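You operate a simulated robot arm through the tools that you are given. There is no shell and no other tool.

The job below is to be done with a simulated robot arm. You get a single attempt, and the scene is never put back.

JOB
Put the M8 bag in the white box and shut it; the other bag goes in the blue bin.

The check looks at the end state, three seconds after you hand in, the way a careful person would. Anything else that was tipped, shoved, dropped, spilled or broken makes it a failure.

ROBOT AND FRAMES
A 7-joint arm with a three-finger gripper, fixed in place. Base frame: the origin is on the floor under the middle of its stand, x ahead of it, y to its left, z up. Readings come in mm, degrees, newtons and seconds.
With the tool pointing down near the work surface it reaches from about 500 to 940 mm from the base axis. Its first joint turns from -166.0 to 166.0 degrees. Payload 2.69 kg.
The TCP is the grasp point between the finger pads, 29 mm short of the fingertips. In the tool frame z runs along the fingers and y along their closing line. The gripper opens to 120 mm; its body begins 78 mm behind the TCP.
Orientation is that of the tool frame in the base frame, as [roll, pitch, yaw] about the fixed x, y, z axes, in that order (R = Rz(yaw) Ry(pitch) Rx(roll)). With the fingers straight down and closing along the base's y, the tool's x points along the base's -x, its y along +y and its z along -z.

CONTROLS
- The arm moves only by the tool arm_command. Its argument "targets" is a list of rows, each a list of 7 numbers: the gripper command, from -1 (shut) to 1 (fully open), values between in proportion, then the shift along the tool's x, y, z in m, then the turn, a rotation vector about the tool's x, y, z in degrees. In form: [[gripper, dx, dy, dz, wx, wy, wz], ...]. A call has 1 to 20 rows; each row shifts and turns the commanded pose from where the row before left it, along the tool's axes as they then stand. Each row takes 0.2 s and may step no farther than 50 mm and 8.6 degrees from the row before; otherwise, or with a gripper value out of range, the whole call is refused. A pose out of reach is approached as far as the arm can. The call stops where the force on the tool passes 40 N (or 10 N more than at its start, if that is more) or the arm is blocked; 0.2 s more then pass. Each finger travels about 40 mm/s and halts on what it meets, pressing with about 32 N; the grip force reading is that of the motor and also rises with nothing between the fingers. The clock runs only during rows and for 0.2 s after the last one: add rows that do not move to give the fingers time. The reply holds the time, the measured pose of the TCP, the force on the tool along the base axes, the opening and the grip force, in the units named above and with some noise, with the torque about the TCP (base axes, N m) and any sound that the robot's microphone picked up.
- Cameras (640 x 400 px; columns grow to the right, rows downward): "scene" is fixed at [222.2, 496.2, 1354.6]; the picture's right is [-0.73, -0.68, 0.00], its down [-0.58, 0.63, -0.51] and it looks along [0.35, -0.38, -0.86] (base axes); focal length 319 px, centre (320, 200). "wrist" rides on the gripper at [63, 0, -104] in the tool frame; the picture's right is [0.00, 1.00, 0.00], its down [-0.83, 0.00, -0.56] and it looks along [-0.56, 0.00, 0.83] (tool axes); focal length 275 px, centre (320, 200). There is no depth. A picture from a camera that has moved, and an enlarged one, comes with that camera's place and axes in the base frame and with its lens. The place of the scene camera against the robot may be out by one fixed shift of up to 12 mm in any direction.
- snapshot(camera): a new picture of that camera. No time passes.
- raise_lower(by): slides the trunk up (or, below 0, down) by that many mm; the arm rides with it, the base frame stays. It gives what a move gives, with no picture.
- zoom(camera, box): a new picture of the part [left, top, right, bottom] of that camera's present view, enlarged. No time passes.
- hand_in(): hands the job in; it is judged then, once.

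Places have to be worked out from the pictures, the camera data and where the tool is seen. Open the gripper and draw the arm clear of the work before you hand the job in, unless the task says otherwise.

The tools are called after "Request:" by a JSON object that holds its "op" and its "data". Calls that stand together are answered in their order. arm_command: Moves the arm, as the interface text tells. Its arguments: {"type":"object","properties":{"targets":{"type":"array","items":{"type":"array","items":{"type":"number"}}}},"required":["targets"]} The other tools are called the same way: raise_lower (by) moves the trunk up or down; snapshot (camera) takes a picture; zoom (camera, box) takes an enlarged picture of a part of a camera's view; hand_in () hands the job in.

At the start:

```text
time: 0.0
tool_pos: [248.6, 359.8, 1102.9]
tool_rot: [-180.0, 0.0, -179.9]
ft_force: [0.7, 0.3, 0.7]
torque: [0.0, 0.02, 0.03]
opening: 120.0
grasp_force: 0.1
trunk travel left (down, up): [-575.0, 38.0]
```

scene: 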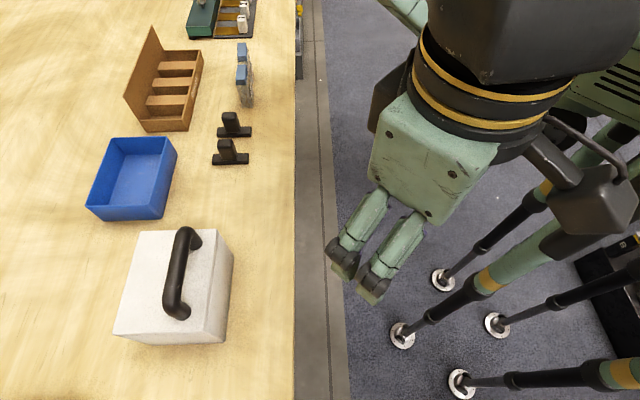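
wrist: 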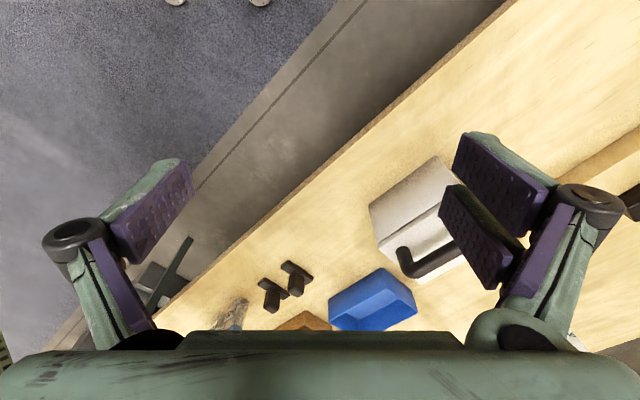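

I start by looking closer at the scene: the white box with a handle lid, the blue bin, and the bags near the two black stands.

Request:
{"op": "zoom", "data": {"camera": "scene", "box": [170, 0, 330, 100]}}

Request:
{"op": "zoom", "data": {"camera": "scene", "box": [190, 20, 300, 180]}}

Request:
{"op": "zoom", "data": {"camera": "scene", "box": [60, 120, 300, 360]}}

```text
4.00 times, centred on (250, 50) of scene
camera zoom: at [222.2, 496.2, 1354.6], right [-0.73, -0.68, 0.0], down [-0.58, 0.63, -0.51], along [0.35, -0.38, -0.86], focal length 1276 px, centre (600, 800)
```

zoom: 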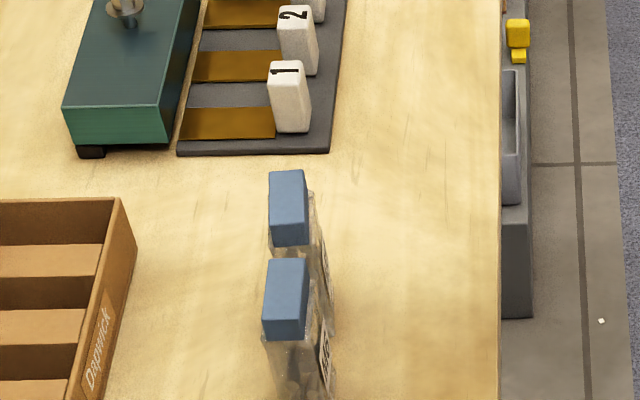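

```text
2.50 times, centred on (245, 100) of scene
camera zoom: at [222.2, 496.2, 1354.6], right [-0.73, -0.68, 0.0], down [-0.58, 0.63, -0.51], along [0.35, -0.38, -0.86], focal length 797 px, centre (508, 450)
```

zoom: 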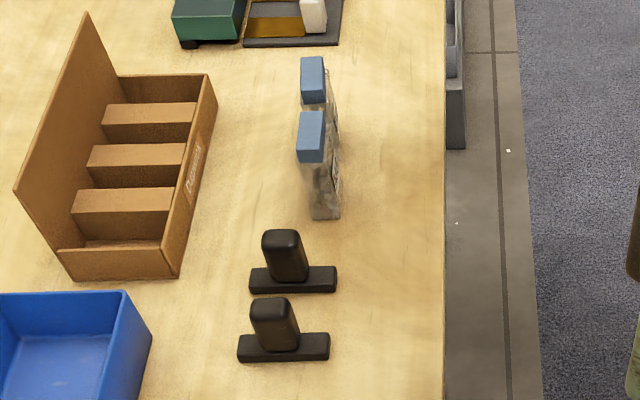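

```text
1.67 times, centred on (180, 240) of scene
camera zoom: at [222.2, 496.2, 1354.6], right [-0.73, -0.68, 0.0], down [-0.58, 0.63, -0.51], along [0.35, -0.38, -0.86], focal length 532 px, centre (553, 133)
```

zoom: 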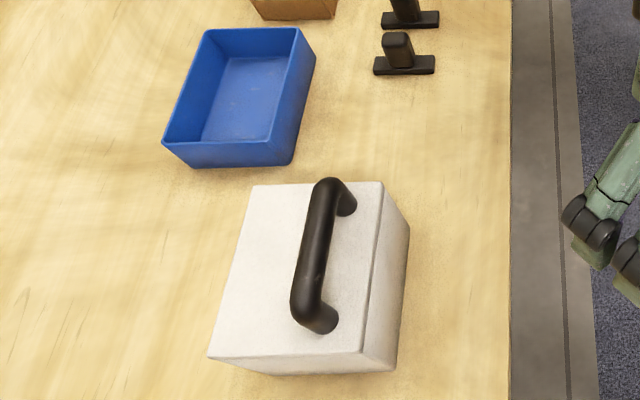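

The bags with blue headers carry labels on their right-hand faces; I zoom in hard on these to read them.

Request:
{"op": "zoom", "data": {"camera": "scene", "box": [232, 62, 264, 110]}}

Request:
{"op": "zoom", "data": {"camera": "scene", "box": [232, 38, 264, 86]}}

Request:
{"op": "zoom", "data": {"camera": "wrist", "box": [200, 240, 340, 340]}}

Request:
{"op": "zoom", "data": {"camera": "wrist", "box": [320, 140, 520, 340]}}

```text
8.33 times, centred on (248, 86) of scene
camera zoom: at [222.2, 496.2, 1354.6], right [-0.73, -0.68, 0.0], down [-0.58, 0.63, -0.51], along [0.35, -0.38, -0.86], focal length 2658 px, centre (920, 1150)
```

zoom: 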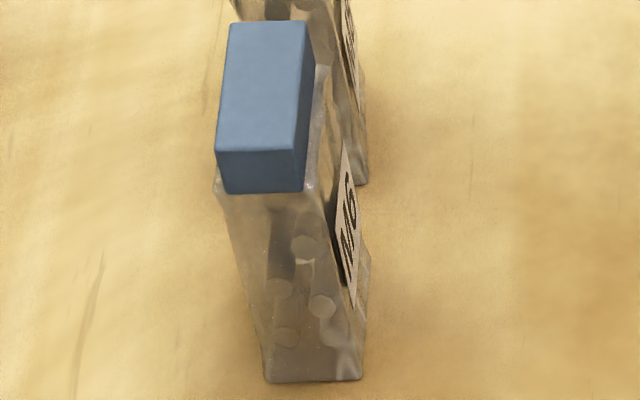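

```text
8.33 times, centred on (248, 62) of scene
camera zoom: at [222.2, 496.2, 1354.6], right [-0.73, -0.68, 0.0], down [-0.58, 0.63, -0.51], along [0.35, -0.38, -0.86], focal length 2658 px, centre (920, 1350)
```

zoom: 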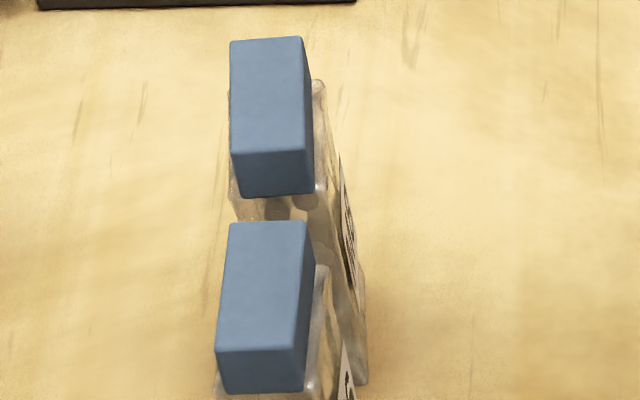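

```text
4.00 times, centred on (270, 290) of wrist
camera zoom: at [185.9, 358.3, 1206.3], right [-0.01, 1.0, 0.0], down [0.83, 0.0, 0.56], along [0.56, 0.0, -0.83], focal length 1101 px, centre (520, -160)
```

zoom: 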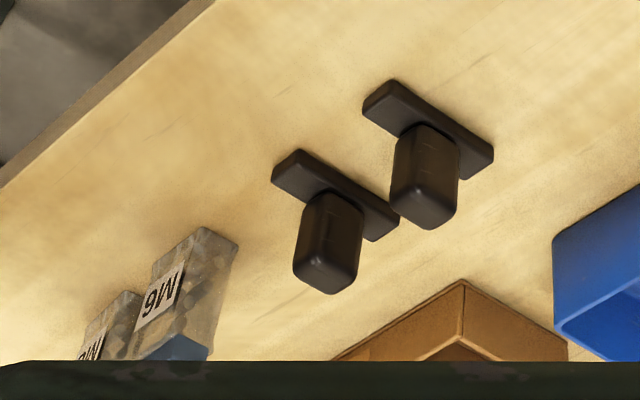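

```text
2.00 times, centred on (420, 240) of wrist
camera zoom: at [185.9, 358.3, 1206.3], right [-0.01, 1.0, 0.0], down [0.83, 0.0, 0.56], along [0.56, 0.0, -0.83], focal length 551 px, centre (120, 120)
```

zoom: 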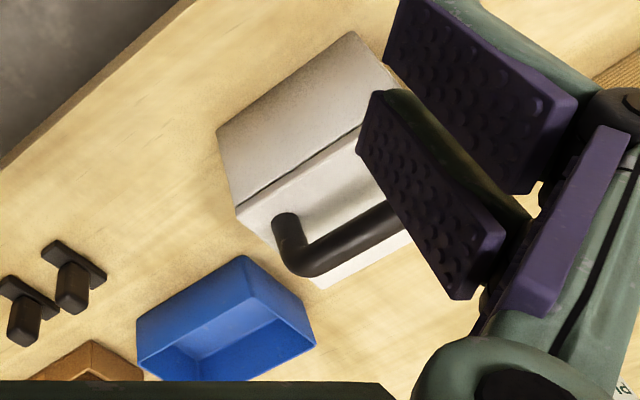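

The near bag's label reads M6, so the far one should be M8 (to be confirmed). The bench's axes are turned about 43° from the base, so I turn the tool by 47° to square up with it and move to where the wrist camera sees the bags' labels.

Request:
{"op": "arm_command", "data": {"targets": [[1, 0, 0, 0, 0, 0, 7.85], [1, 0, 0, 0, 0, 0, 7.85], [1, 0, 0, 0, 0, 0, 7.85], [1, 0, 0, 0, 0, 0, 7.85], [1, 0, 0, 0, 0, 0, 7.85], [1, 0, 0, 0, 0, 0, 7.85], [1, -0.043, 0.0167, 0.006, 0, 0, 0], [1, -0.043, 0.0167, 0.006, 0, 0, 0], [1, -0.043, 0.0167, 0.006, 0, 0, 0], [1, -0.043, 0.0167, 0.006, 0, 0, 0], [1, -0.043, 0.0167, 0.006, 0, 0, 0], [1, -0.043, 0.0167, 0.006, 0, 0, 0], [1, -0.043, 0.0167, 0.006, 0, 0, 0], [1, -0.043, 0.0167, 0.006, 0, 0, 0], [1, 0, 0, 0, 0, 0, 0]]}}

```text
time: 3.2
tool_pos: [582.7, 199.7, 1053.7]
tool_rot: [-180.0, 0.0, 133.0]
ft_force: [0.9, -0.1, 0.2]
torque: [0.0, 0.01, -0.03]
opening: 120.0
grasp_force: 0.0
trunk travel left (down, up): [-575.0, 38.0]
```

The arm reached the planned viewpoint. Now I take pictures from both cameras.

Request:
{"op": "snapshot", "data": {"camera": "wrist"}}

Request:
{"op": "snapshot", "data": {"camera": "scene"}}

```text
taken
camera wrist: at [538.6, 243.7, 1156.8], right [0.73, 0.68, 0.0], down [0.57, -0.61, 0.56], along [0.38, -0.4, -0.83], focal length 275 px, centre (320, 200)
```

wrist: 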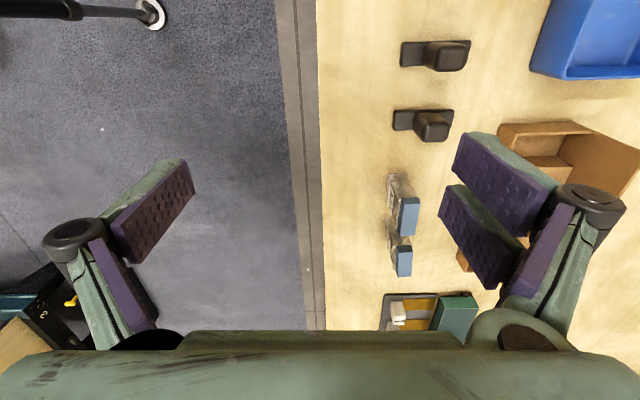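

```text
taken
```

scene: 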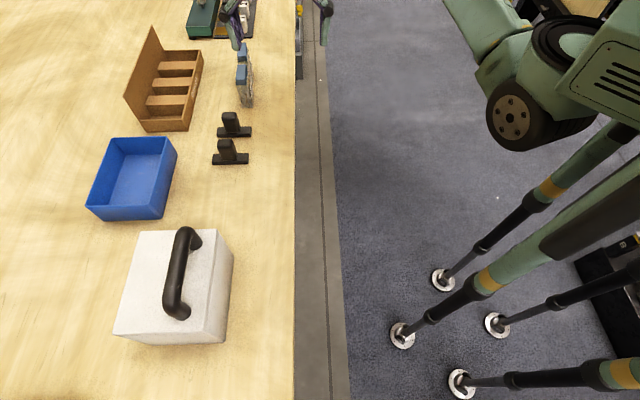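

I zoom the wrist view on the bags to read both labels and measure them.

Request:
{"op": "zoom", "data": {"camera": "wrist", "box": [370, 160, 450, 290]}}

Request:
{"op": "zoom", "data": {"camera": "wrist", "box": [375, 200, 435, 285]}}

Request:
{"op": "zoom", "data": {"camera": "scene", "box": [100, 215, 250, 355]}}

```text
3.08 times, centred on (410, 225) of wrist
camera zoom: at [538.6, 243.7, 1156.8], right [0.73, 0.68, 0.0], down [0.57, -0.61, 0.56], along [0.38, -0.4, -0.83], focal length 847 px, centre (43, 123)
```

zoom: 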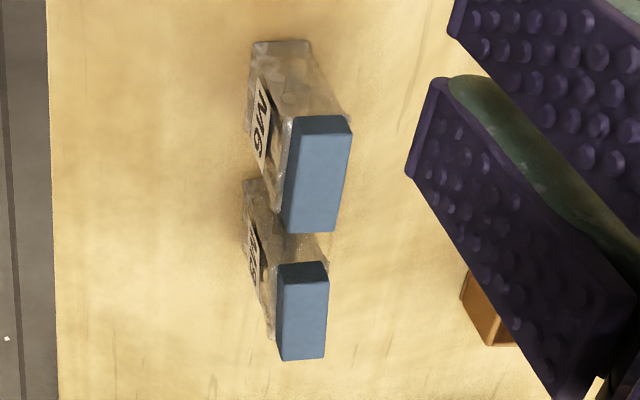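

```text
4.71 times, centred on (405, 242) of wrist
camera zoom: at [538.6, 243.7, 1156.8], right [0.73, 0.68, 0.0], down [0.57, -0.61, 0.56], along [0.38, -0.4, -0.83], focal length 1295 px, centre (-80, 0)
```

zoom: 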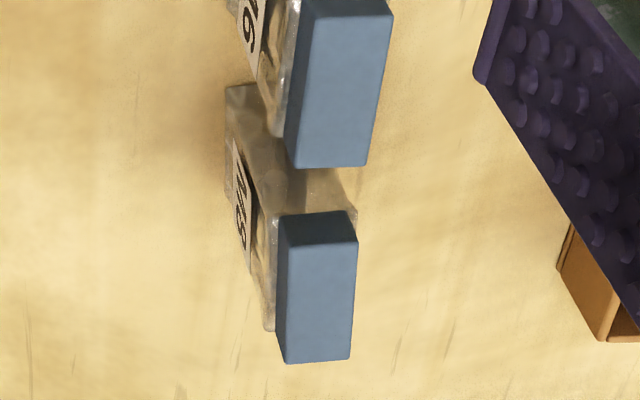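

```text
2.86 times, centred on (175, 285) of scene
camera zoom: at [222.2, 496.2, 1354.6], right [-0.73, -0.68, 0.0], down [-0.58, 0.63, -0.51], along [0.35, -0.38, -0.86], focal length 911 px, centre (734, -43)
```

zoom: 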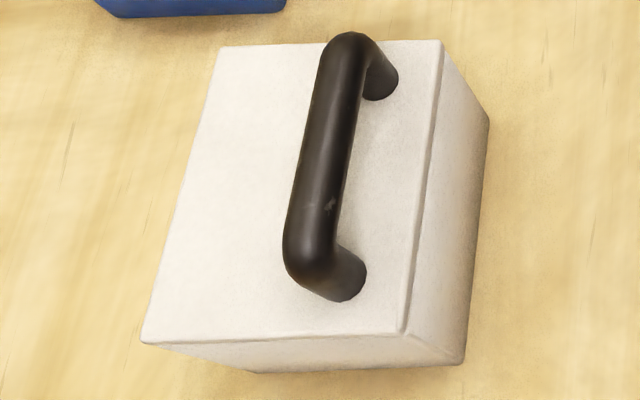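

The labels are clear: M6 is the nearer bag, M8 the farther one, standing one behind the other with a small gap. I part-close the gripper in free air to learn how the three fingers sit and how wide they are.

Request:
{"op": "arm_command", "data": {"targets": [[-0.5, 0, 0, 0, 0, 0, 0], [-0.5, 0, 0, 0, 0, 0, 0], [-0.5, 0, 0, 0, 0, 0, 0], [-0.5, 0, 0, 0, 0, 0, 0], [-0.5, 0, 0, 0, 0, 0, 0], [-0.5, 0, 0, 0, 0, 0, 0]]}}

Request:
{"op": "snapshot", "data": {"camera": "wrist"}}

Request:
{"op": "zoom", "data": {"camera": "scene", "box": [200, 0, 340, 60]}}

```text
time: 4.6
tool_pos: [581.8, 199.6, 1053.2]
tool_rot: [180.0, 0.0, 132.9]
ft_force: [0.5, -0.1, 0.5]
torque: [0.0, 0.03, 0.0]
opening: 30.0
grasp_force: 0.1
trunk travel left (down, up): [-575.0, 38.0]
```

```text
taken
camera wrist: at [538.1, 244.2, 1156.9], right [0.73, 0.68, 0.0], down [0.57, -0.61, 0.56], along [0.38, -0.4, -0.83], focal length 275 px, centre (320, 200)
```

wrist: 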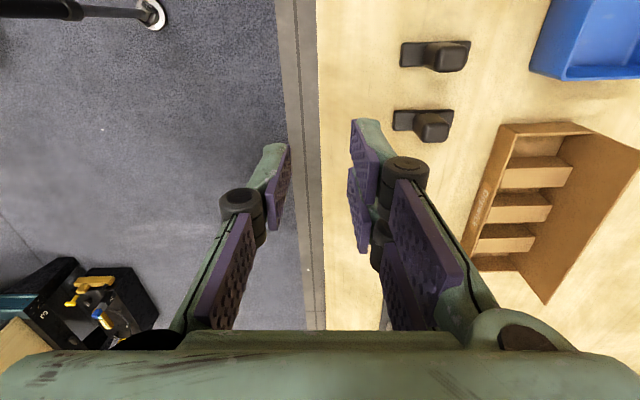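

```text
4.57 times, centred on (270, 30) of scene
camera zoom: at [222.2, 496.2, 1354.6], right [-0.73, -0.68, 0.0], down [-0.58, 0.63, -0.51], along [0.35, -0.38, -0.86], focal length 1458 px, centre (549, 977)
```

zoom: 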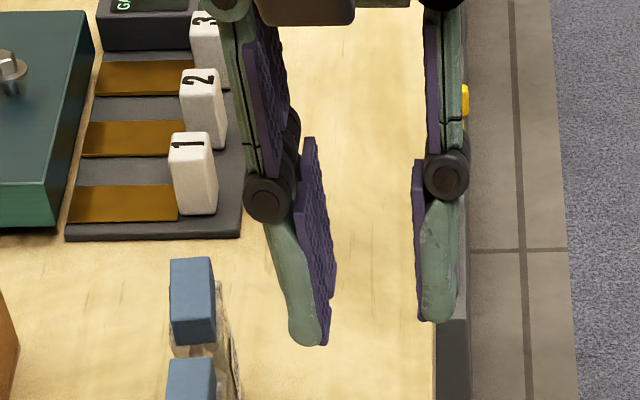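

The gripper has one finger on the left and two on the right; I zoom to measure the pads' width across the bag's long direction.

Request:
{"op": "zoom", "data": {"camera": "wrist", "box": [220, 100, 440, 270]}}

```text
2.35 times, centred on (330, 185) of wrist
camera zoom: at [538.1, 244.2, 1156.9], right [0.73, 0.68, 0.0], down [0.57, -0.61, 0.56], along [0.38, -0.4, -0.83], focal length 648 px, centre (296, 235)
```

zoom: 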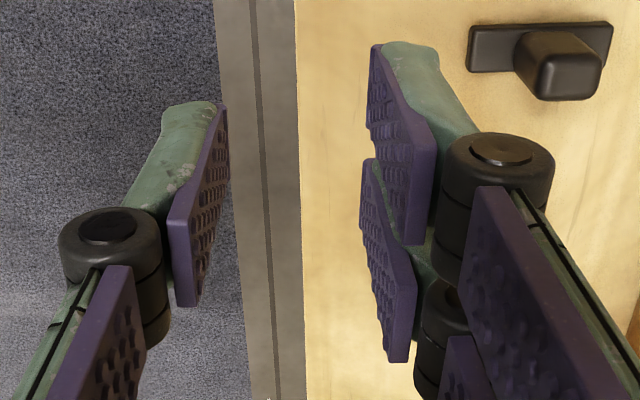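

I measured the two-finger side as about 42 mm wide and the single finger about 19 mm. Now I zoom on the stands in this view to triangulate the table height against the first wrist picture.

Request:
{"op": "zoom", "data": {"camera": "wrist", "box": [380, 20, 480, 160]}}

Request:
{"op": "zoom", "data": {"camera": "wrist", "box": [480, 0, 640, 100]}}

```text
2.86 times, centred on (430, 90) of wrist
camera zoom: at [538.1, 244.2, 1156.9], right [0.73, 0.68, 0.0], down [0.57, -0.61, 0.56], along [0.38, -0.4, -0.83], focal length 786 px, centre (6, 514)
```

zoom: 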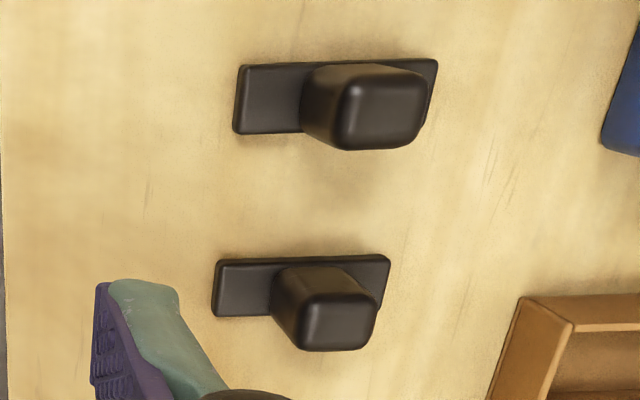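

```text
4.00 times, centred on (560, 50) of wrist
camera zoom: at [538.1, 244.2, 1156.9], right [0.73, 0.68, 0.0], down [0.57, -0.61, 0.56], along [0.38, -0.4, -0.83], focal length 1101 px, centre (-640, 800)
```

zoom: 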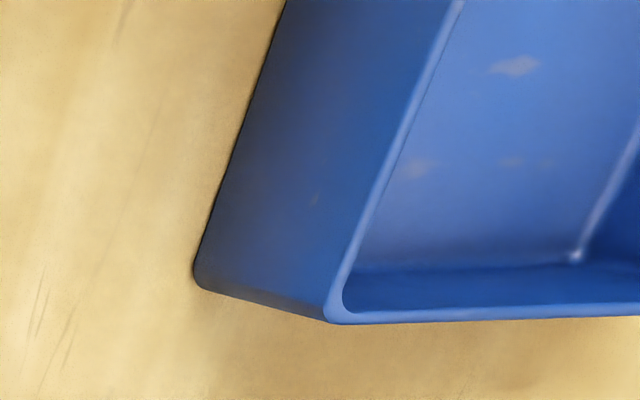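

Triangulation gives a table height around 776 mm, bag tops around 855 mm, the box about 122 × 147 × 117 mm with its handle offset to the near side (hinge likely on the far side), and the bin rim near 833 mm. I move over the M6 bag, open, for a closer look.

Request:
{"op": "arm_command", "data": {"targets": [[1, -0.0348, 0.0244, 0.0186, 0, 0, 0], [1, -0.0348, 0.0244, 0.0186, 0, 0, 0], [1, -0.0348, 0.0244, 0.0186, 0, 0, 0], [1, -0.0348, 0.0244, 0.0186, 0, 0, 0], [1, -0.0348, 0.0244, 0.0186, 0, 0, 0], [1, 0, 0, 0, 0, 0, 0], [1, 0, 0, 0, 0, 0, 0]]}}

Request:
{"op": "snapshot", "data": {"camera": "wrist"}}

Request:
{"op": "snapshot", "data": {"camera": "scene"}}

```text
time: 6.2
tool_pos: [789.3, 154.8, 960.6]
tool_rot: [180.0, 0.0, 133.0]
ft_force: [-0.1, 0.1, 0.8]
torque: [0.02, 0.04, 0.04]
opening: 120.0
grasp_force: 0.1
trunk travel left (down, up): [-575.0, 38.0]
```

```text
taken
camera wrist: at [745.3, 199.8, 1064.1], right [0.73, 0.68, 0.0], down [0.57, -0.61, 0.56], along [0.38, -0.4, -0.83], focal length 275 px, centre (320, 200)
```

wrist: 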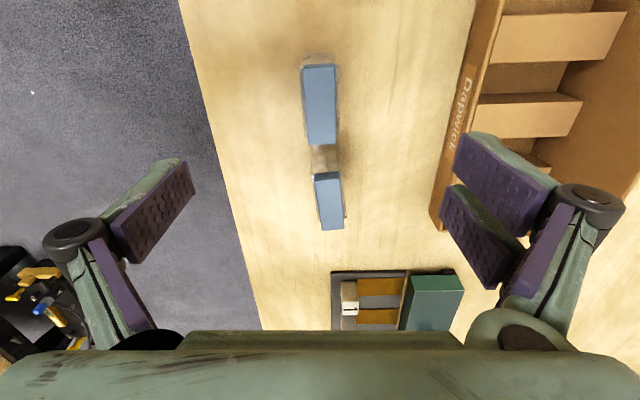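

```text
taken
```

scene: 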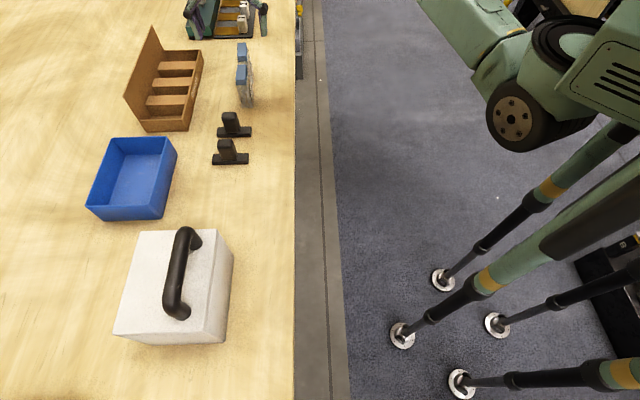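

I zoom on the two bags from directly above to get their centres and turn angles.

Request:
{"op": "zoom", "data": {"camera": "wrist", "box": [270, 50, 380, 150]}}

Request:
{"op": "zoom", "data": {"camera": "wrist", "box": [270, 140, 380, 240]}}

```text
4.00 times, centred on (325, 100) of wrist
camera zoom: at [745.3, 199.8, 1064.1], right [0.73, 0.68, 0.0], down [0.57, -0.61, 0.56], along [0.38, -0.4, -0.83], focal length 1101 px, centre (300, 600)
```

zoom: 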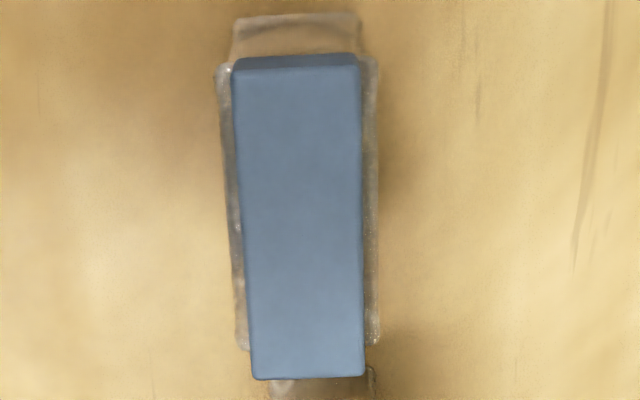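

```text
4.00 times, centred on (325, 190) of wrist
camera zoom: at [745.3, 199.8, 1064.1], right [0.73, 0.68, 0.0], down [0.57, -0.61, 0.56], along [0.38, -0.4, -0.83], focal length 1101 px, centre (300, 240)
```

zoom: 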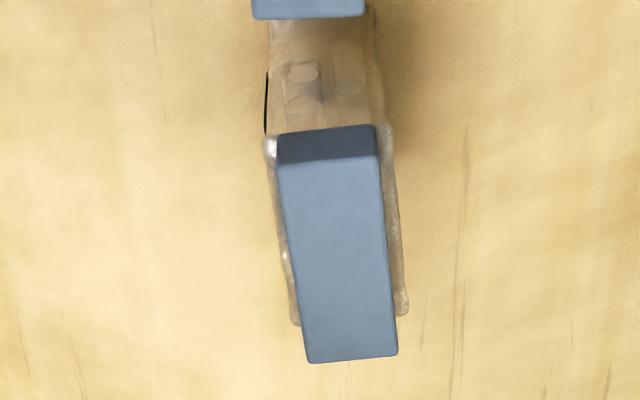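

Closer view: M6's header centre is near u=682, v=-419 (bench axes), top at 864 mm, body about 29 mm thick; M8 is turned about 7° more. I align with M6, part-open the fingers, and go down to z≈832.

Request:
{"op": "arm_command", "data": {"targets": [[0.333, 0.0032, -0.0005, 0, 0, 0, -1.2], [0.333, 0.0032, -0.0005, 0, 0, 0, -1.2], [0.333, 0, 0, 0, 0, 0, 0], [0.333, 0, 0, 0, 0, 0, 0], [0.333, 0, 0, 0.026, 0, 0, 0], [0.333, 0, 0, 0.026, 0, 0, 0], [0.333, 0, 0, 0.026, 0, 0, 0], [0.333, 0, 0, 0.026, 0, 0, 0], [0.333, 0, 0, 0.013, 0, 0, 0], [0.333, 0, 0, 0.012, 0, 0, 0], [0.333, 0, 0, 0, 0, 0, 0]]}}

Request:
{"op": "snapshot", "data": {"camera": "wrist"}}

Request:
{"op": "zoom", "data": {"camera": "scene", "box": [190, 0, 310, 130]}}

```text
time: 8.6
tool_pos: [784.5, 158.6, 832.2]
tool_rot: [-180.0, 0.0, 135.4]
ft_force: [-0.3, 0.1, 0.0]
torque: [0.01, 0.01, 0.01]
opening: 79.9
grasp_force: 0.2
trunk travel left (down, up): [-575.0, 38.0]
```

```text
taken
camera wrist: at [738.7, 201.7, 935.4], right [0.7, 0.71, 0.0], down [0.59, -0.58, 0.56], along [0.4, -0.39, -0.83], focal length 275 px, centre (320, 200)
```

wrist: 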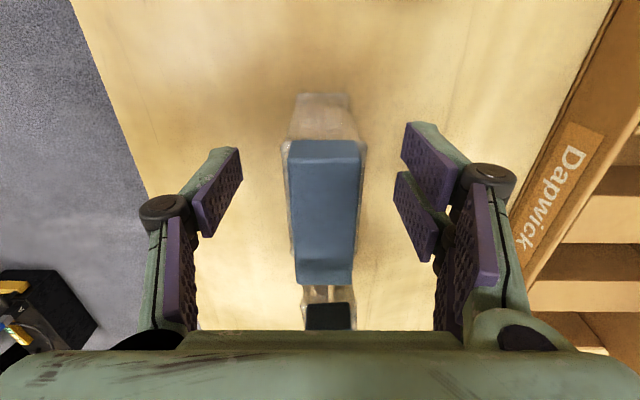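

```text
3.08 times, centred on (250, 65) of scene
camera zoom: at [222.2, 496.2, 1354.6], right [-0.73, -0.68, 0.0], down [-0.58, 0.63, -0.51], along [0.35, -0.38, -0.86], focal length 981 px, centre (535, 615)
```

zoom: 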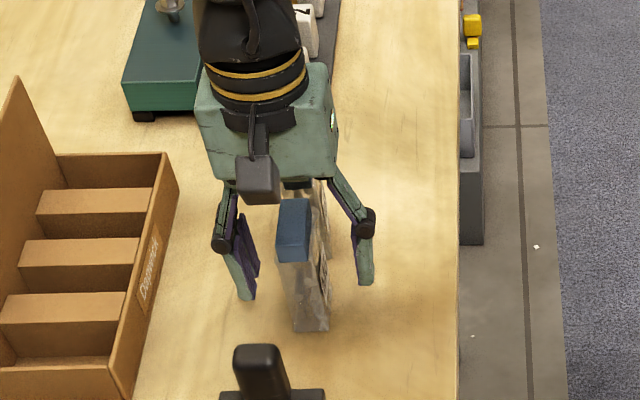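

The bag sits centred between the fingers, tips at about 803 mm. I close on it.

Request:
{"op": "arm_command", "data": {"targets": [[-1, 0, 0, 0, 0, 0, 0], [-1, 0, 0, 0, 0, 0, 0], [-1, 0, 0, 0, 0, 0, 0], [-1, 0, 0, 0, 0, 0, 0], [-1, 0, 0, 0, 0, 0, 0], [-1, 0, 0, 0, 0, 0, 0]]}}

Request:
{"op": "snapshot", "data": {"camera": "wrist"}}

Request:
{"op": "zoom", "data": {"camera": "scene", "box": [190, 0, 310, 130]}}

```text
time: 10.0
tool_pos: [785.3, 157.3, 831.4]
tool_rot: [179.9, 0.1, 135.4]
ft_force: [0.6, 0.7, 1.2]
torque: [0.04, -0.05, -0.01]
opening: 29.7
grasp_force: 32.0
trunk travel left (down, up): [-575.0, 38.0]
```

```text
taken
camera wrist: at [738.7, 201.8, 935.7], right [0.7, 0.71, 0.0], down [0.59, -0.58, 0.56], along [0.4, -0.39, -0.83], focal length 275 px, centre (320, 200)
```

wrist: 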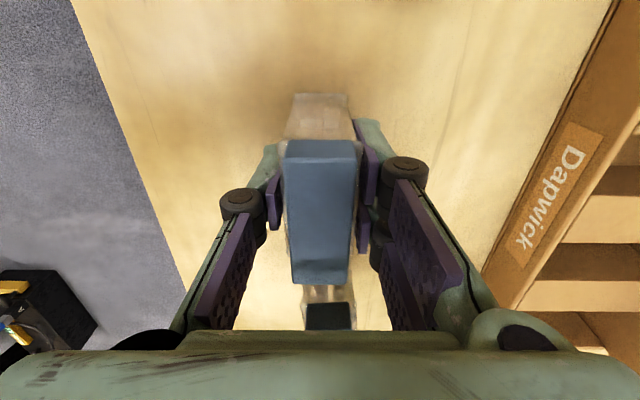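

```text
3.08 times, centred on (250, 65) of scene
camera zoom: at [222.2, 496.2, 1354.6], right [-0.73, -0.68, 0.0], down [-0.58, 0.63, -0.51], along [0.35, -0.38, -0.86], focal length 981 px, centre (535, 615)
```

zoom: 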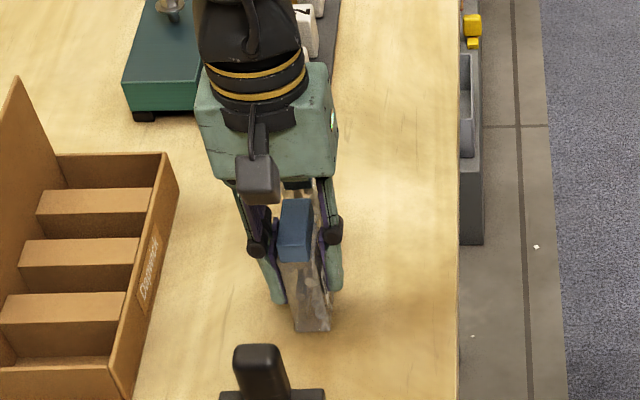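

M6 is gripped (29.7 mm, 32 N). I lift gently and check.

Request:
{"op": "arm_command", "data": {"targets": [[-1, 0, 0, -0.005, 0, 0, 0], [-1, 0, 0, -0.015, 0, 0, 0], [-1, 0, 0, -0.025, 0, 0, 0], [-1, 0, 0, -0.03, 0, 0, 0], [-1, 0, 0, -0.03, 0, 0, 0], [-1, 0, 0, -0.02, 0, 0, 0], [-1, 0, 0, 0, 0, 0, 0]]}}

Request:
{"op": "snapshot", "data": {"camera": "wrist"}}

Request:
{"op": "snapshot", "data": {"camera": "scene"}}

```text
time: 11.6
tool_pos: [783.8, 158.3, 957.7]
tool_rot: [-180.0, -0.2, 135.3]
ft_force: [1.0, -0.2, -0.9]
torque: [-0.03, -0.01, 0.04]
opening: 29.4
grasp_force: 32.2
trunk travel left (down, up): [-575.0, 38.0]
```

```text
taken
camera wrist: at [738.5, 201.7, 1061.2], right [0.7, 0.71, 0.0], down [0.59, -0.58, 0.56], along [0.4, -0.39, -0.83], focal length 275 px, centre (320, 200)
```

wrist: 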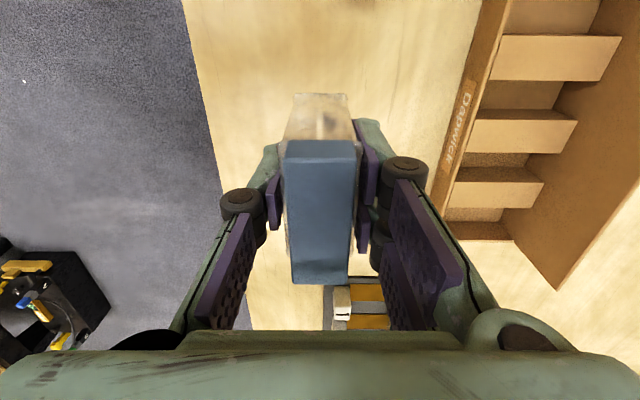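

```text
taken
```

scene: 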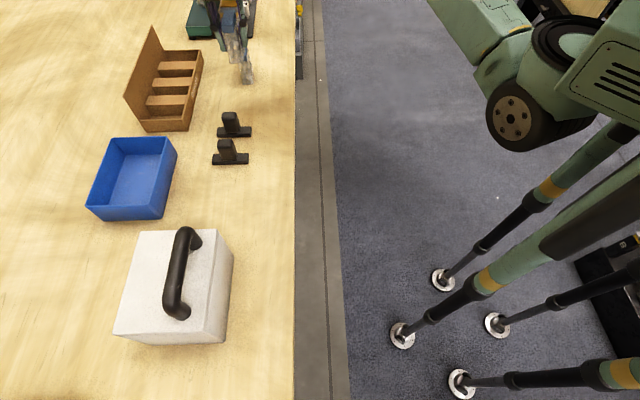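

M6 is held securely and clear of M8. I carry it toward the blue bin at height, passing well over the stands.

Request:
{"op": "arm_command", "data": {"targets": [[-1, 0, 0, 0, 0, 0, 2.4], [-1, 0.0386, 0.0249, -0.0053, 0, 0, 0], [-1, 0.0386, 0.0249, -0.0053, 0, 0, 0], [-1, 0.0386, 0.0249, -0.0053, 0, 0, 0], [-1, 0.0386, 0.0249, -0.0053, 0, 0, 0], [-1, 0.0386, 0.0249, -0.0053, 0, 0, 0], [-1, 0.0386, 0.0249, -0.0053, 0, 0, 0], [-1, 0.0386, 0.0249, -0.0053, 0, 0, 0], [-1, 0.0386, 0.0249, -0.0053, 0, 0, 0], [-1, 0, 0, 0, 0, 0, 0]]}}

Request:
{"op": "snapshot", "data": {"camera": "wrist"}}

Request:
{"op": "snapshot", "data": {"camera": "scene"}}

```text
time: 13.8
tool_pos: [701.9, 489.4, 997.5]
tool_rot: [-180.0, 0.0, 133.0]
ft_force: [-0.6, 0.5, -1.9]
torque: [0.0, -0.03, -0.01]
opening: 29.1
grasp_force: 31.9
out of reach, approached as far as the arm can: row 8, 9
trunk travel left (down, up): [-575.0, 38.0]
```

```text
taken
camera wrist: at [658.7, 534.3, 1101.4], right [0.73, 0.69, 0.0], down [0.57, -0.61, 0.56], along [0.38, -0.4, -0.83], focal length 275 px, centre (320, 200)
```

wrist: 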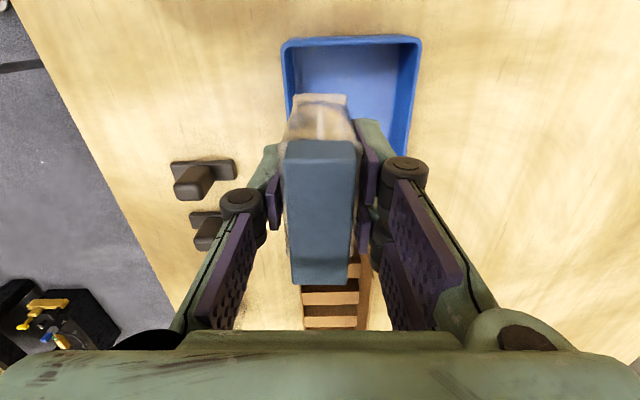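

```text
taken
```

scene: 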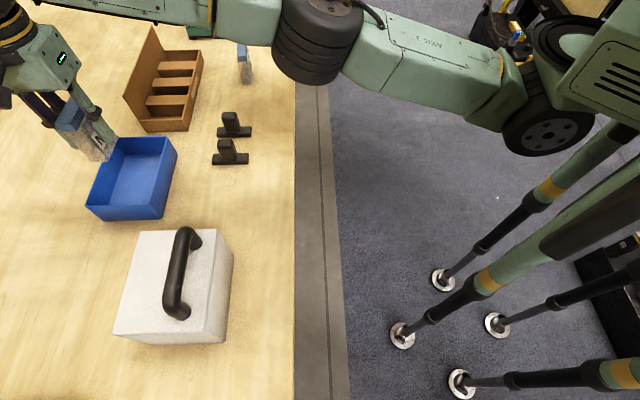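

The arm ran out of reach slightly at this height (TCP near u=847, v=-121). I zoom to see the bin rim around the bag before planning the placement.

Request:
{"op": "zoom", "data": {"camera": "wrist", "box": [250, 20, 450, 180]}}

Request:
{"op": "zoom", "data": {"camera": "scene", "box": [30, 60, 200, 240]}}

```text
2.50 times, centred on (350, 100) of wrist
camera zoom: at [658.7, 534.3, 1101.4], right [0.73, 0.69, 0.0], down [0.57, -0.61, 0.56], along [0.38, -0.4, -0.83], focal length 688 px, centre (245, 450)
```

zoom: 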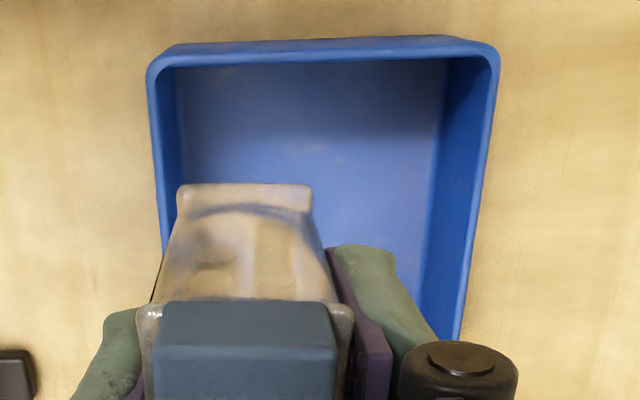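

```text
2.22 times, centred on (115, 150) of scene
camera zoom: at [222.2, 496.2, 1354.6], right [-0.73, -0.68, 0.0], down [-0.58, 0.63, -0.51], along [0.35, -0.38, -0.86], focal length 709 px, centre (776, 311)
```

zoom: 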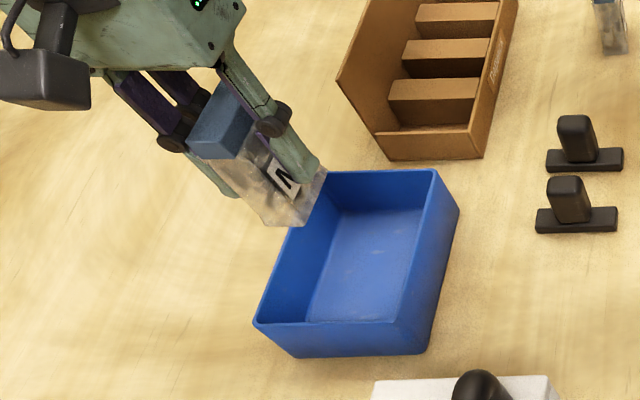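

The bin's interior runs about u=820–935 and v=-78 to -248, turned about 2.5°. Reach grows lower down, so I drop a bit and pull toward the bin's middle, then read where the arm stands.

Request:
{"op": "arm_command", "data": {"targets": [[-1, -0.02, -0.006, 0.025, 0, 0, 0], [-1, -0.02, -0.006, 0.025, 0, 0, 0], [-1, 0, 0, 0, 0, 0, -2.4], [-1, 0, 0, 0, 0, 0, 0]]}}

```text
time: 14.8
tool_pos: [720.0, 451.8, 946.9]
tool_rot: [180.0, 0.1, 135.4]
ft_force: [0.1, -0.4, -1.3]
torque: [0.02, 0.01, 0.01]
opening: 29.6
grasp_force: 32.1
trunk travel left (down, up): [-575.0, 38.0]
```

The command was clamped at the actual pose, good to know. I now move out over the bin's centre (u≈874, v≈-165) while lowering to z≈912, still above the rim.

Request:
{"op": "arm_command", "data": {"targets": [[-1, -0.002, 0.01, 0.018, 0, 0, 0], [-1, -0.002, 0.015, 0.017, 0, 0, 0], [-1, -0.002, 0.014, 0, 0, 0, 0], [-1, 0, 0, 0, 0, 0, 0]]}}

Request:
{"op": "snapshot", "data": {"camera": "wrist"}}

Request:
{"op": "zoom", "data": {"camera": "scene", "box": [30, 60, 200, 240]}}

```text
time: 15.8
tool_pos: [751.1, 473.7, 911.5]
tool_rot: [-180.0, -0.1, 135.4]
ft_force: [0.3, -0.1, -2.3]
torque: [-0.01, -0.01, 0.0]
opening: 29.7
grasp_force: 31.8
trunk travel left (down, up): [-575.0, 38.0]
```

```text
taken
camera wrist: at [705.7, 517.5, 1014.5], right [0.7, 0.71, 0.0], down [0.59, -0.58, 0.56], along [0.4, -0.39, -0.83], focal length 275 px, centre (320, 200)
```

wrist: 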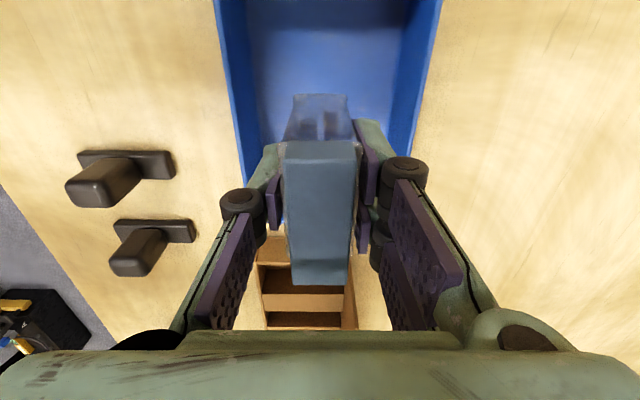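

```text
2.22 times, centred on (115, 150) of scene
camera zoom: at [222.2, 496.2, 1354.6], right [-0.73, -0.68, 0.0], down [-0.58, 0.63, -0.51], along [0.35, -0.38, -0.86], focal length 709 px, centre (776, 311)
```

zoom: 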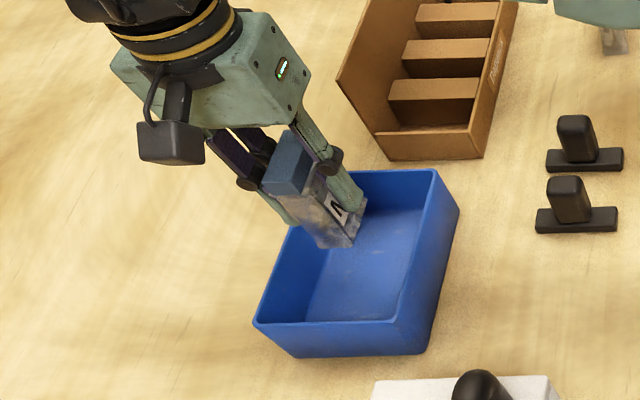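

The bag is over the bin's middle with room on all sides (bin centre about 5 mm farther out). I shift 4 mm and lower to just above the expected floor.

Request:
{"op": "arm_command", "data": {"targets": [[-1, 0, 0.004, 0.015, 0, 0, 0], [-1, 0, 0, 0.02, 0, 0, 0], [-1, 0, 0, 0.02, 0, 0, 0], [-1, 0, 0, 0.01, 0, 0, 0], [-1, 0, 0, 0.006, 0, 0, 0], [-1, 0, 0, 0, 0, 0, 0]]}}

Request:
{"op": "snapshot", "data": {"camera": "wrist"}}

Request:
{"op": "zoom", "data": {"camera": "scene", "box": [50, 90, 200, 240]}}

```text
time: 17.2
tool_pos: [755.8, 476.9, 839.3]
tool_rot: [179.9, 0.0, 135.4]
ft_force: [0.5, 0.6, -1.4]
torque: [-0.04, -0.05, 0.02]
opening: 29.4
grasp_force: 32.1
trunk travel left (down, up): [-575.0, 38.0]
```

```text
taken
camera wrist: at [709.7, 520.2, 943.4], right [0.7, 0.71, 0.0], down [0.59, -0.58, 0.56], along [0.4, -0.39, -0.83], focal length 275 px, centre (320, 200)
```

wrist: 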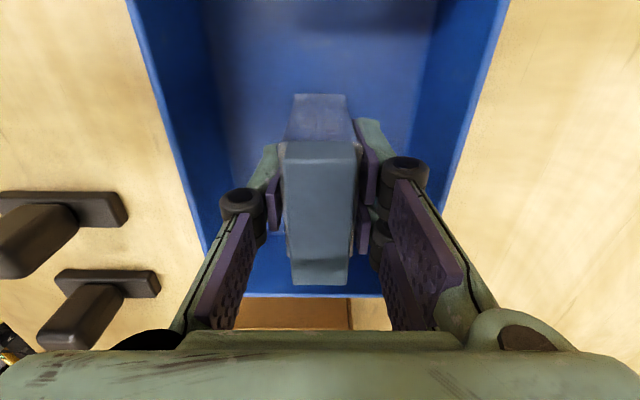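

```text
2.67 times, centred on (125, 165) of scene
camera zoom: at [222.2, 496.2, 1354.6], right [-0.73, -0.68, 0.0], down [-0.58, 0.63, -0.51], along [0.35, -0.38, -0.86], focal length 851 px, centre (840, 293)
```

zoom: 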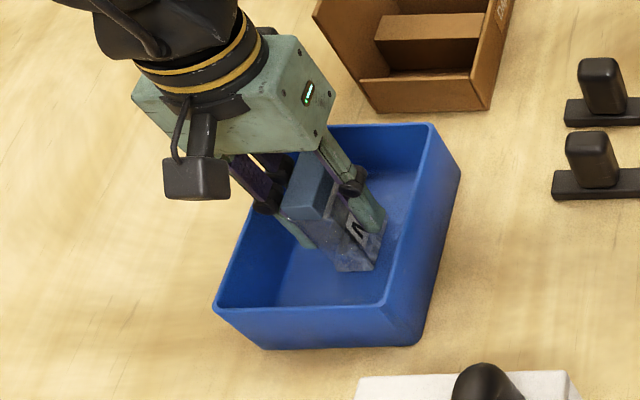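

Bag is inside the bin, still hanging slightly above the floor. I lower in small steps and watch the vertical force for touchdown.

Request:
{"op": "arm_command", "data": {"targets": [[-1, 0, 0, 0.002, 0, 0, 0], [-1, 0, 0, 0.002, 0, 0, 0], [-1, 0, 0, 0, 0, 0, 0]]}}

```text
time: 18.0
tool_pos: [754.7, 477.7, 836.9]
tool_rot: [180.0, -0.1, 135.3]
ft_force: [1.8, 0.4, 3.5]
torque: [-0.01, 0.0, 0.01]
opening: 29.3
grasp_force: 31.4
trunk travel left (down, up): [-575.0, 38.0]
```

Touchdown: vertical force has changed by about 5 N. I open the fingers modestly (to 50 mm) so they stay clear of the bin walls.

Request:
{"op": "arm_command", "data": {"targets": [[-0.4, 0, 0, 0, 0, 0, 0], [-0.167, 0, 0, 0, 0, 0, 0], [-0.167, 0, 0, 0, 0, 0, 0], [-0.167, 0, 0, 0, 0, 0, 0]]}}

Request:
{"op": "snapshot", "data": {"camera": "wrist"}}

Request:
{"op": "zoom", "data": {"camera": "scene", "box": [50, 90, 200, 240]}}

```text
time: 19.0
tool_pos: [754.5, 477.8, 836.0]
tool_rot: [180.0, 0.0, 135.3]
ft_force: [-1.4, -0.5, 0.1]
torque: [0.02, -0.01, 0.01]
opening: 50.2
grasp_force: 0.0
trunk travel left (down, up): [-575.0, 38.0]
```

```text
taken
camera wrist: at [709.1, 520.6, 939.8], right [0.7, 0.71, 0.0], down [0.59, -0.58, 0.56], along [0.4, -0.39, -0.83], focal length 275 px, centre (320, 200)
```

wrist: 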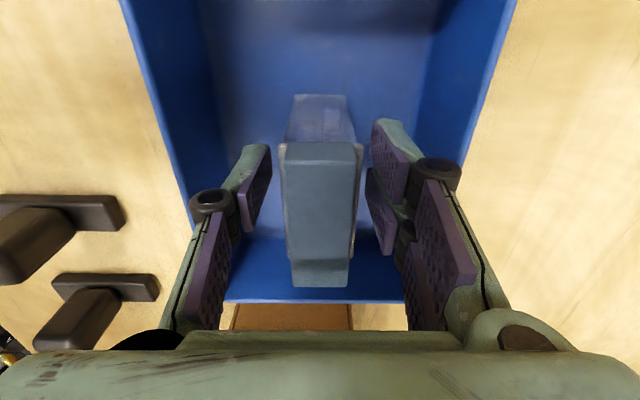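

```text
2.67 times, centred on (125, 165) of scene
camera zoom: at [222.2, 496.2, 1354.6], right [-0.73, -0.68, 0.0], down [-0.58, 0.63, -0.51], along [0.35, -0.38, -0.86], focal length 851 px, centre (840, 293)
```

zoom: 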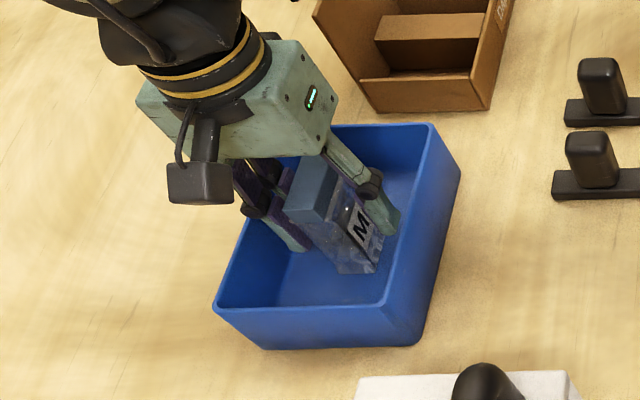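

M6 stands upright in the bin, released. To avoid running out of reach while withdrawing straight up, I raise the trunk 38 mm first.

Request:
{"op": "raise_lower", "data": {"by": 38}}

```text
time: 19.8
tool_pos: [755.1, 477.1, 874.9]
tool_rot: [-180.0, 0.0, 135.4]
ft_force: [0.1, -1.6, 0.3]
torque: [-0.02, -0.02, 0.0]
opening: 50.0
grasp_force: 0.0
trunk travel left (down, up): [-613.0, 0.0]
```

Now the arm goes straight up until the tips clear the bag, then back along the bag's length and away.

Request:
{"op": "arm_command", "data": {"targets": [[-0.167, 0, 0, -0.014, 0, 0, 0], [-0.167, 0, 0, -0.014, 0, 0, 0], [-0.167, 0, 0, -0.014, 0, 0, 0], [-0.167, 0.025, 0, -0.01, 0, 0, 0], [-0.167, 0.04, 0, -0.01, 0, 0, 0], [-0.167, 0.04, -0.01, -0.01, 0, 0, 0], [-0.167, 0, 0, 0, 0, 0, 2.4]]}}

Request:
{"op": "snapshot", "data": {"camera": "wrist"}}

Request:
{"op": "snapshot", "data": {"camera": "scene"}}

```text
time: 21.4
tool_pos: [674.1, 545.9, 946.9]
tool_rot: [-179.8, 0.0, 132.9]
ft_force: [-0.6, 0.7, 0.7]
torque: [-0.02, 0.0, 0.02]
opening: 50.1
grasp_force: 0.1
trunk travel left (down, up): [-613.0, 0.0]
```

```text
taken
camera wrist: at [629.8, 590.9, 1050.4], right [0.73, 0.68, 0.0], down [0.57, -0.6, 0.56], along [0.38, -0.41, -0.83], focal length 275 px, centre (320, 200)
```

wrist: 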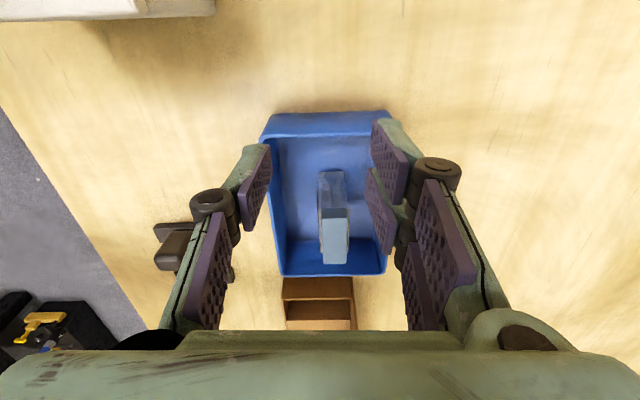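

```text
taken
```

scene: 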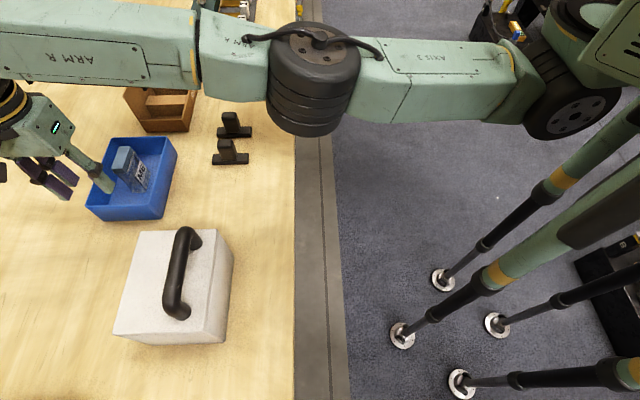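

M6 is properly in the bin. Next I move along the far side of the white box, staying above and beyond it, to look for hinges on its far face.

Request:
{"op": "arm_command", "data": {"targets": [[-0.167, 0.02, 0, -0.02, 0, 0, 0], [-0.167, 0.045, -0.001, -0.01, 0, 0, 0], [-0.167, 0.045, -0.001, 0, 0, 0, 0], [-0.167, 0.045, -0.001, 0, 0, 0, 0], [-0.167, 0.045, -0.001, 0, 0, 0, 0], [-0.167, 0.03, 0, 0, 0, 0, 0], [-0.167, 0, 0, 0, 0, 0, 0]]}}

Request:
{"op": "snapshot", "data": {"camera": "wrist"}}

Request:
{"op": "snapshot", "data": {"camera": "scene"}}

```text
time: 23.0
tool_pos: [503.9, 646.4, 970.0]
tool_rot: [-179.9, 0.0, 132.9]
ft_force: [-0.6, 0.7, -0.3]
torque: [-0.03, 0.0, 0.0]
opening: 49.7
grasp_force: 0.0
out of reach, approached as far as the arm can: row 2, 3, 4, 5, 6
trunk travel left (down, up): [-613.0, 0.0]
```

```text
taken
camera wrist: at [459.8, 690.1, 1074.4], right [0.73, 0.68, 0.0], down [0.57, -0.61, 0.56], along [0.38, -0.41, -0.83], focal length 275 px, centre (320, 200)
```

wrist: 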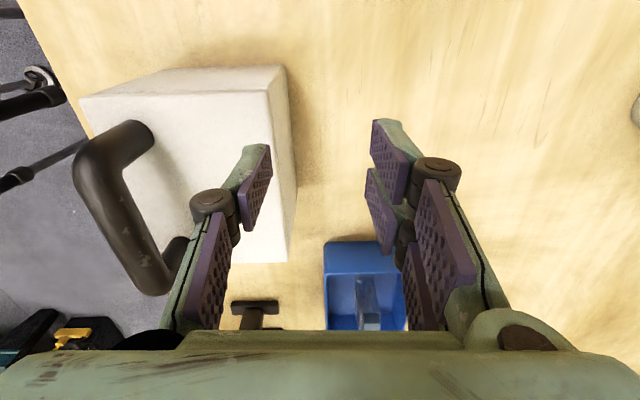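

```text
taken
```

scene: 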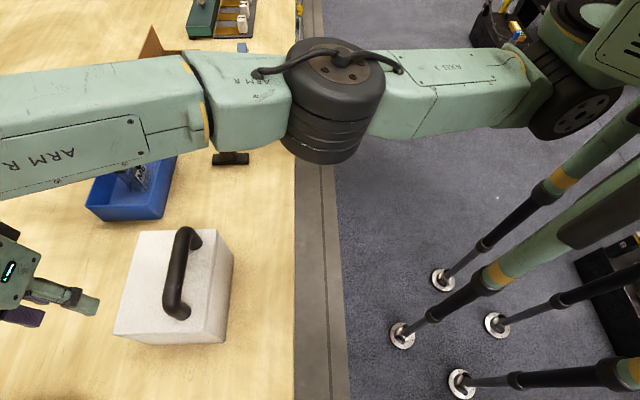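

The arm stopped short of reach at u≈809, v≈129 but the wrist view shows the box well. I zoom on its lid edges to find the seam and any hinge.

Request:
{"op": "zoom", "data": {"camera": "wrist", "box": [60, 50, 320, 280]}}

Request:
{"op": "zoom", "data": {"camera": "wrist", "box": [230, 60, 310, 160]}}

Request:
{"op": "zoom", "data": {"camera": "scene", "box": [150, 215, 250, 350]}}

```text
1.74 times, centred on (190, 165) of wrist
camera zoom: at [459.8, 690.1, 1074.4], right [0.73, 0.68, 0.0], down [0.57, -0.61, 0.56], along [0.38, -0.41, -0.83], focal length 479 px, centre (546, 261)
```

zoom: 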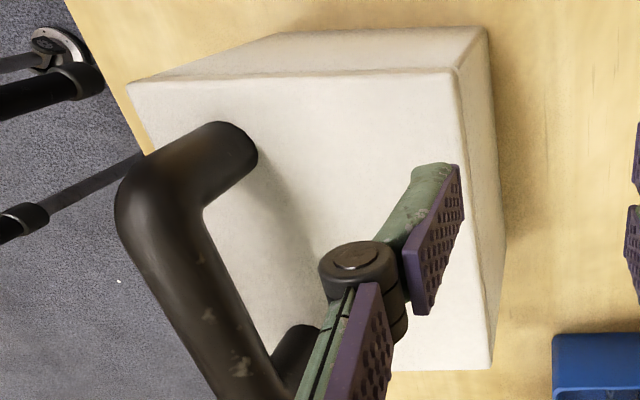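

```text
4.00 times, centred on (270, 110) of wrist
camera zoom: at [459.8, 690.1, 1074.4], right [0.73, 0.68, 0.0], down [0.57, -0.61, 0.56], along [0.38, -0.41, -0.83], focal length 1101 px, centre (520, 560)
```

zoom: 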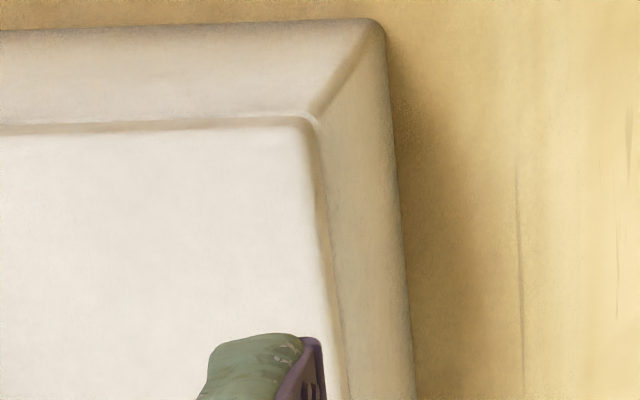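

```text
2.96 times, centred on (200, 282) of scene
camera zoom: at [222.2, 496.2, 1354.6], right [-0.73, -0.68, 0.0], down [-0.58, 0.63, -0.51], along [0.35, -0.38, -0.86], focal length 945 px, centre (676, -44)
```

zoom: 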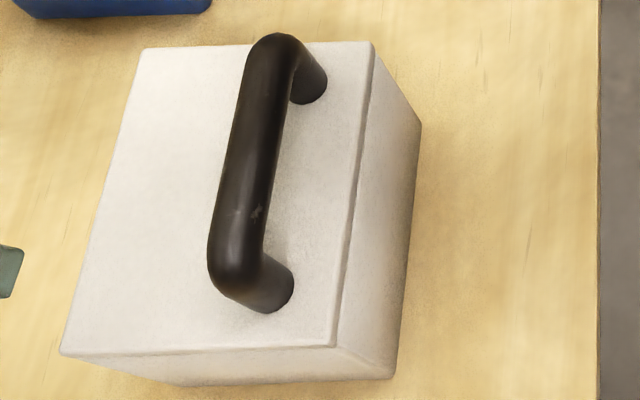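

No hinge hardware shows, but the handle sits about 30 mm off-centre toward the near edge, so the lid should swing about the far edge (u≈776). Before touching it, I test in free air whether the arm reaches the fully-open handle position (u≈831, v≈70, z≈990).

Request:
{"op": "arm_command", "data": {"targets": [[0, -0.02, 0.007, -0.007, 0, 0, 0], [0, -0.02, 0.007, -0.007, 0, 0, 0], [0, -0.019, 0.008, -0.006, 0, 0, 0], [0, 0, 0, 0, 0, 0, 0]]}}

```text
time: 24.0
tool_pos: [559.2, 613.2, 991.9]
tool_rot: [-180.0, 0.0, 132.9]
ft_force: [0.6, 1.0, 0.2]
torque: [0.02, 0.0, 0.01]
opening: 59.9
grasp_force: 0.1
out of reach, approached as far as the arm can: row 3
trunk travel left (down, up): [-613.0, 0.0]
```

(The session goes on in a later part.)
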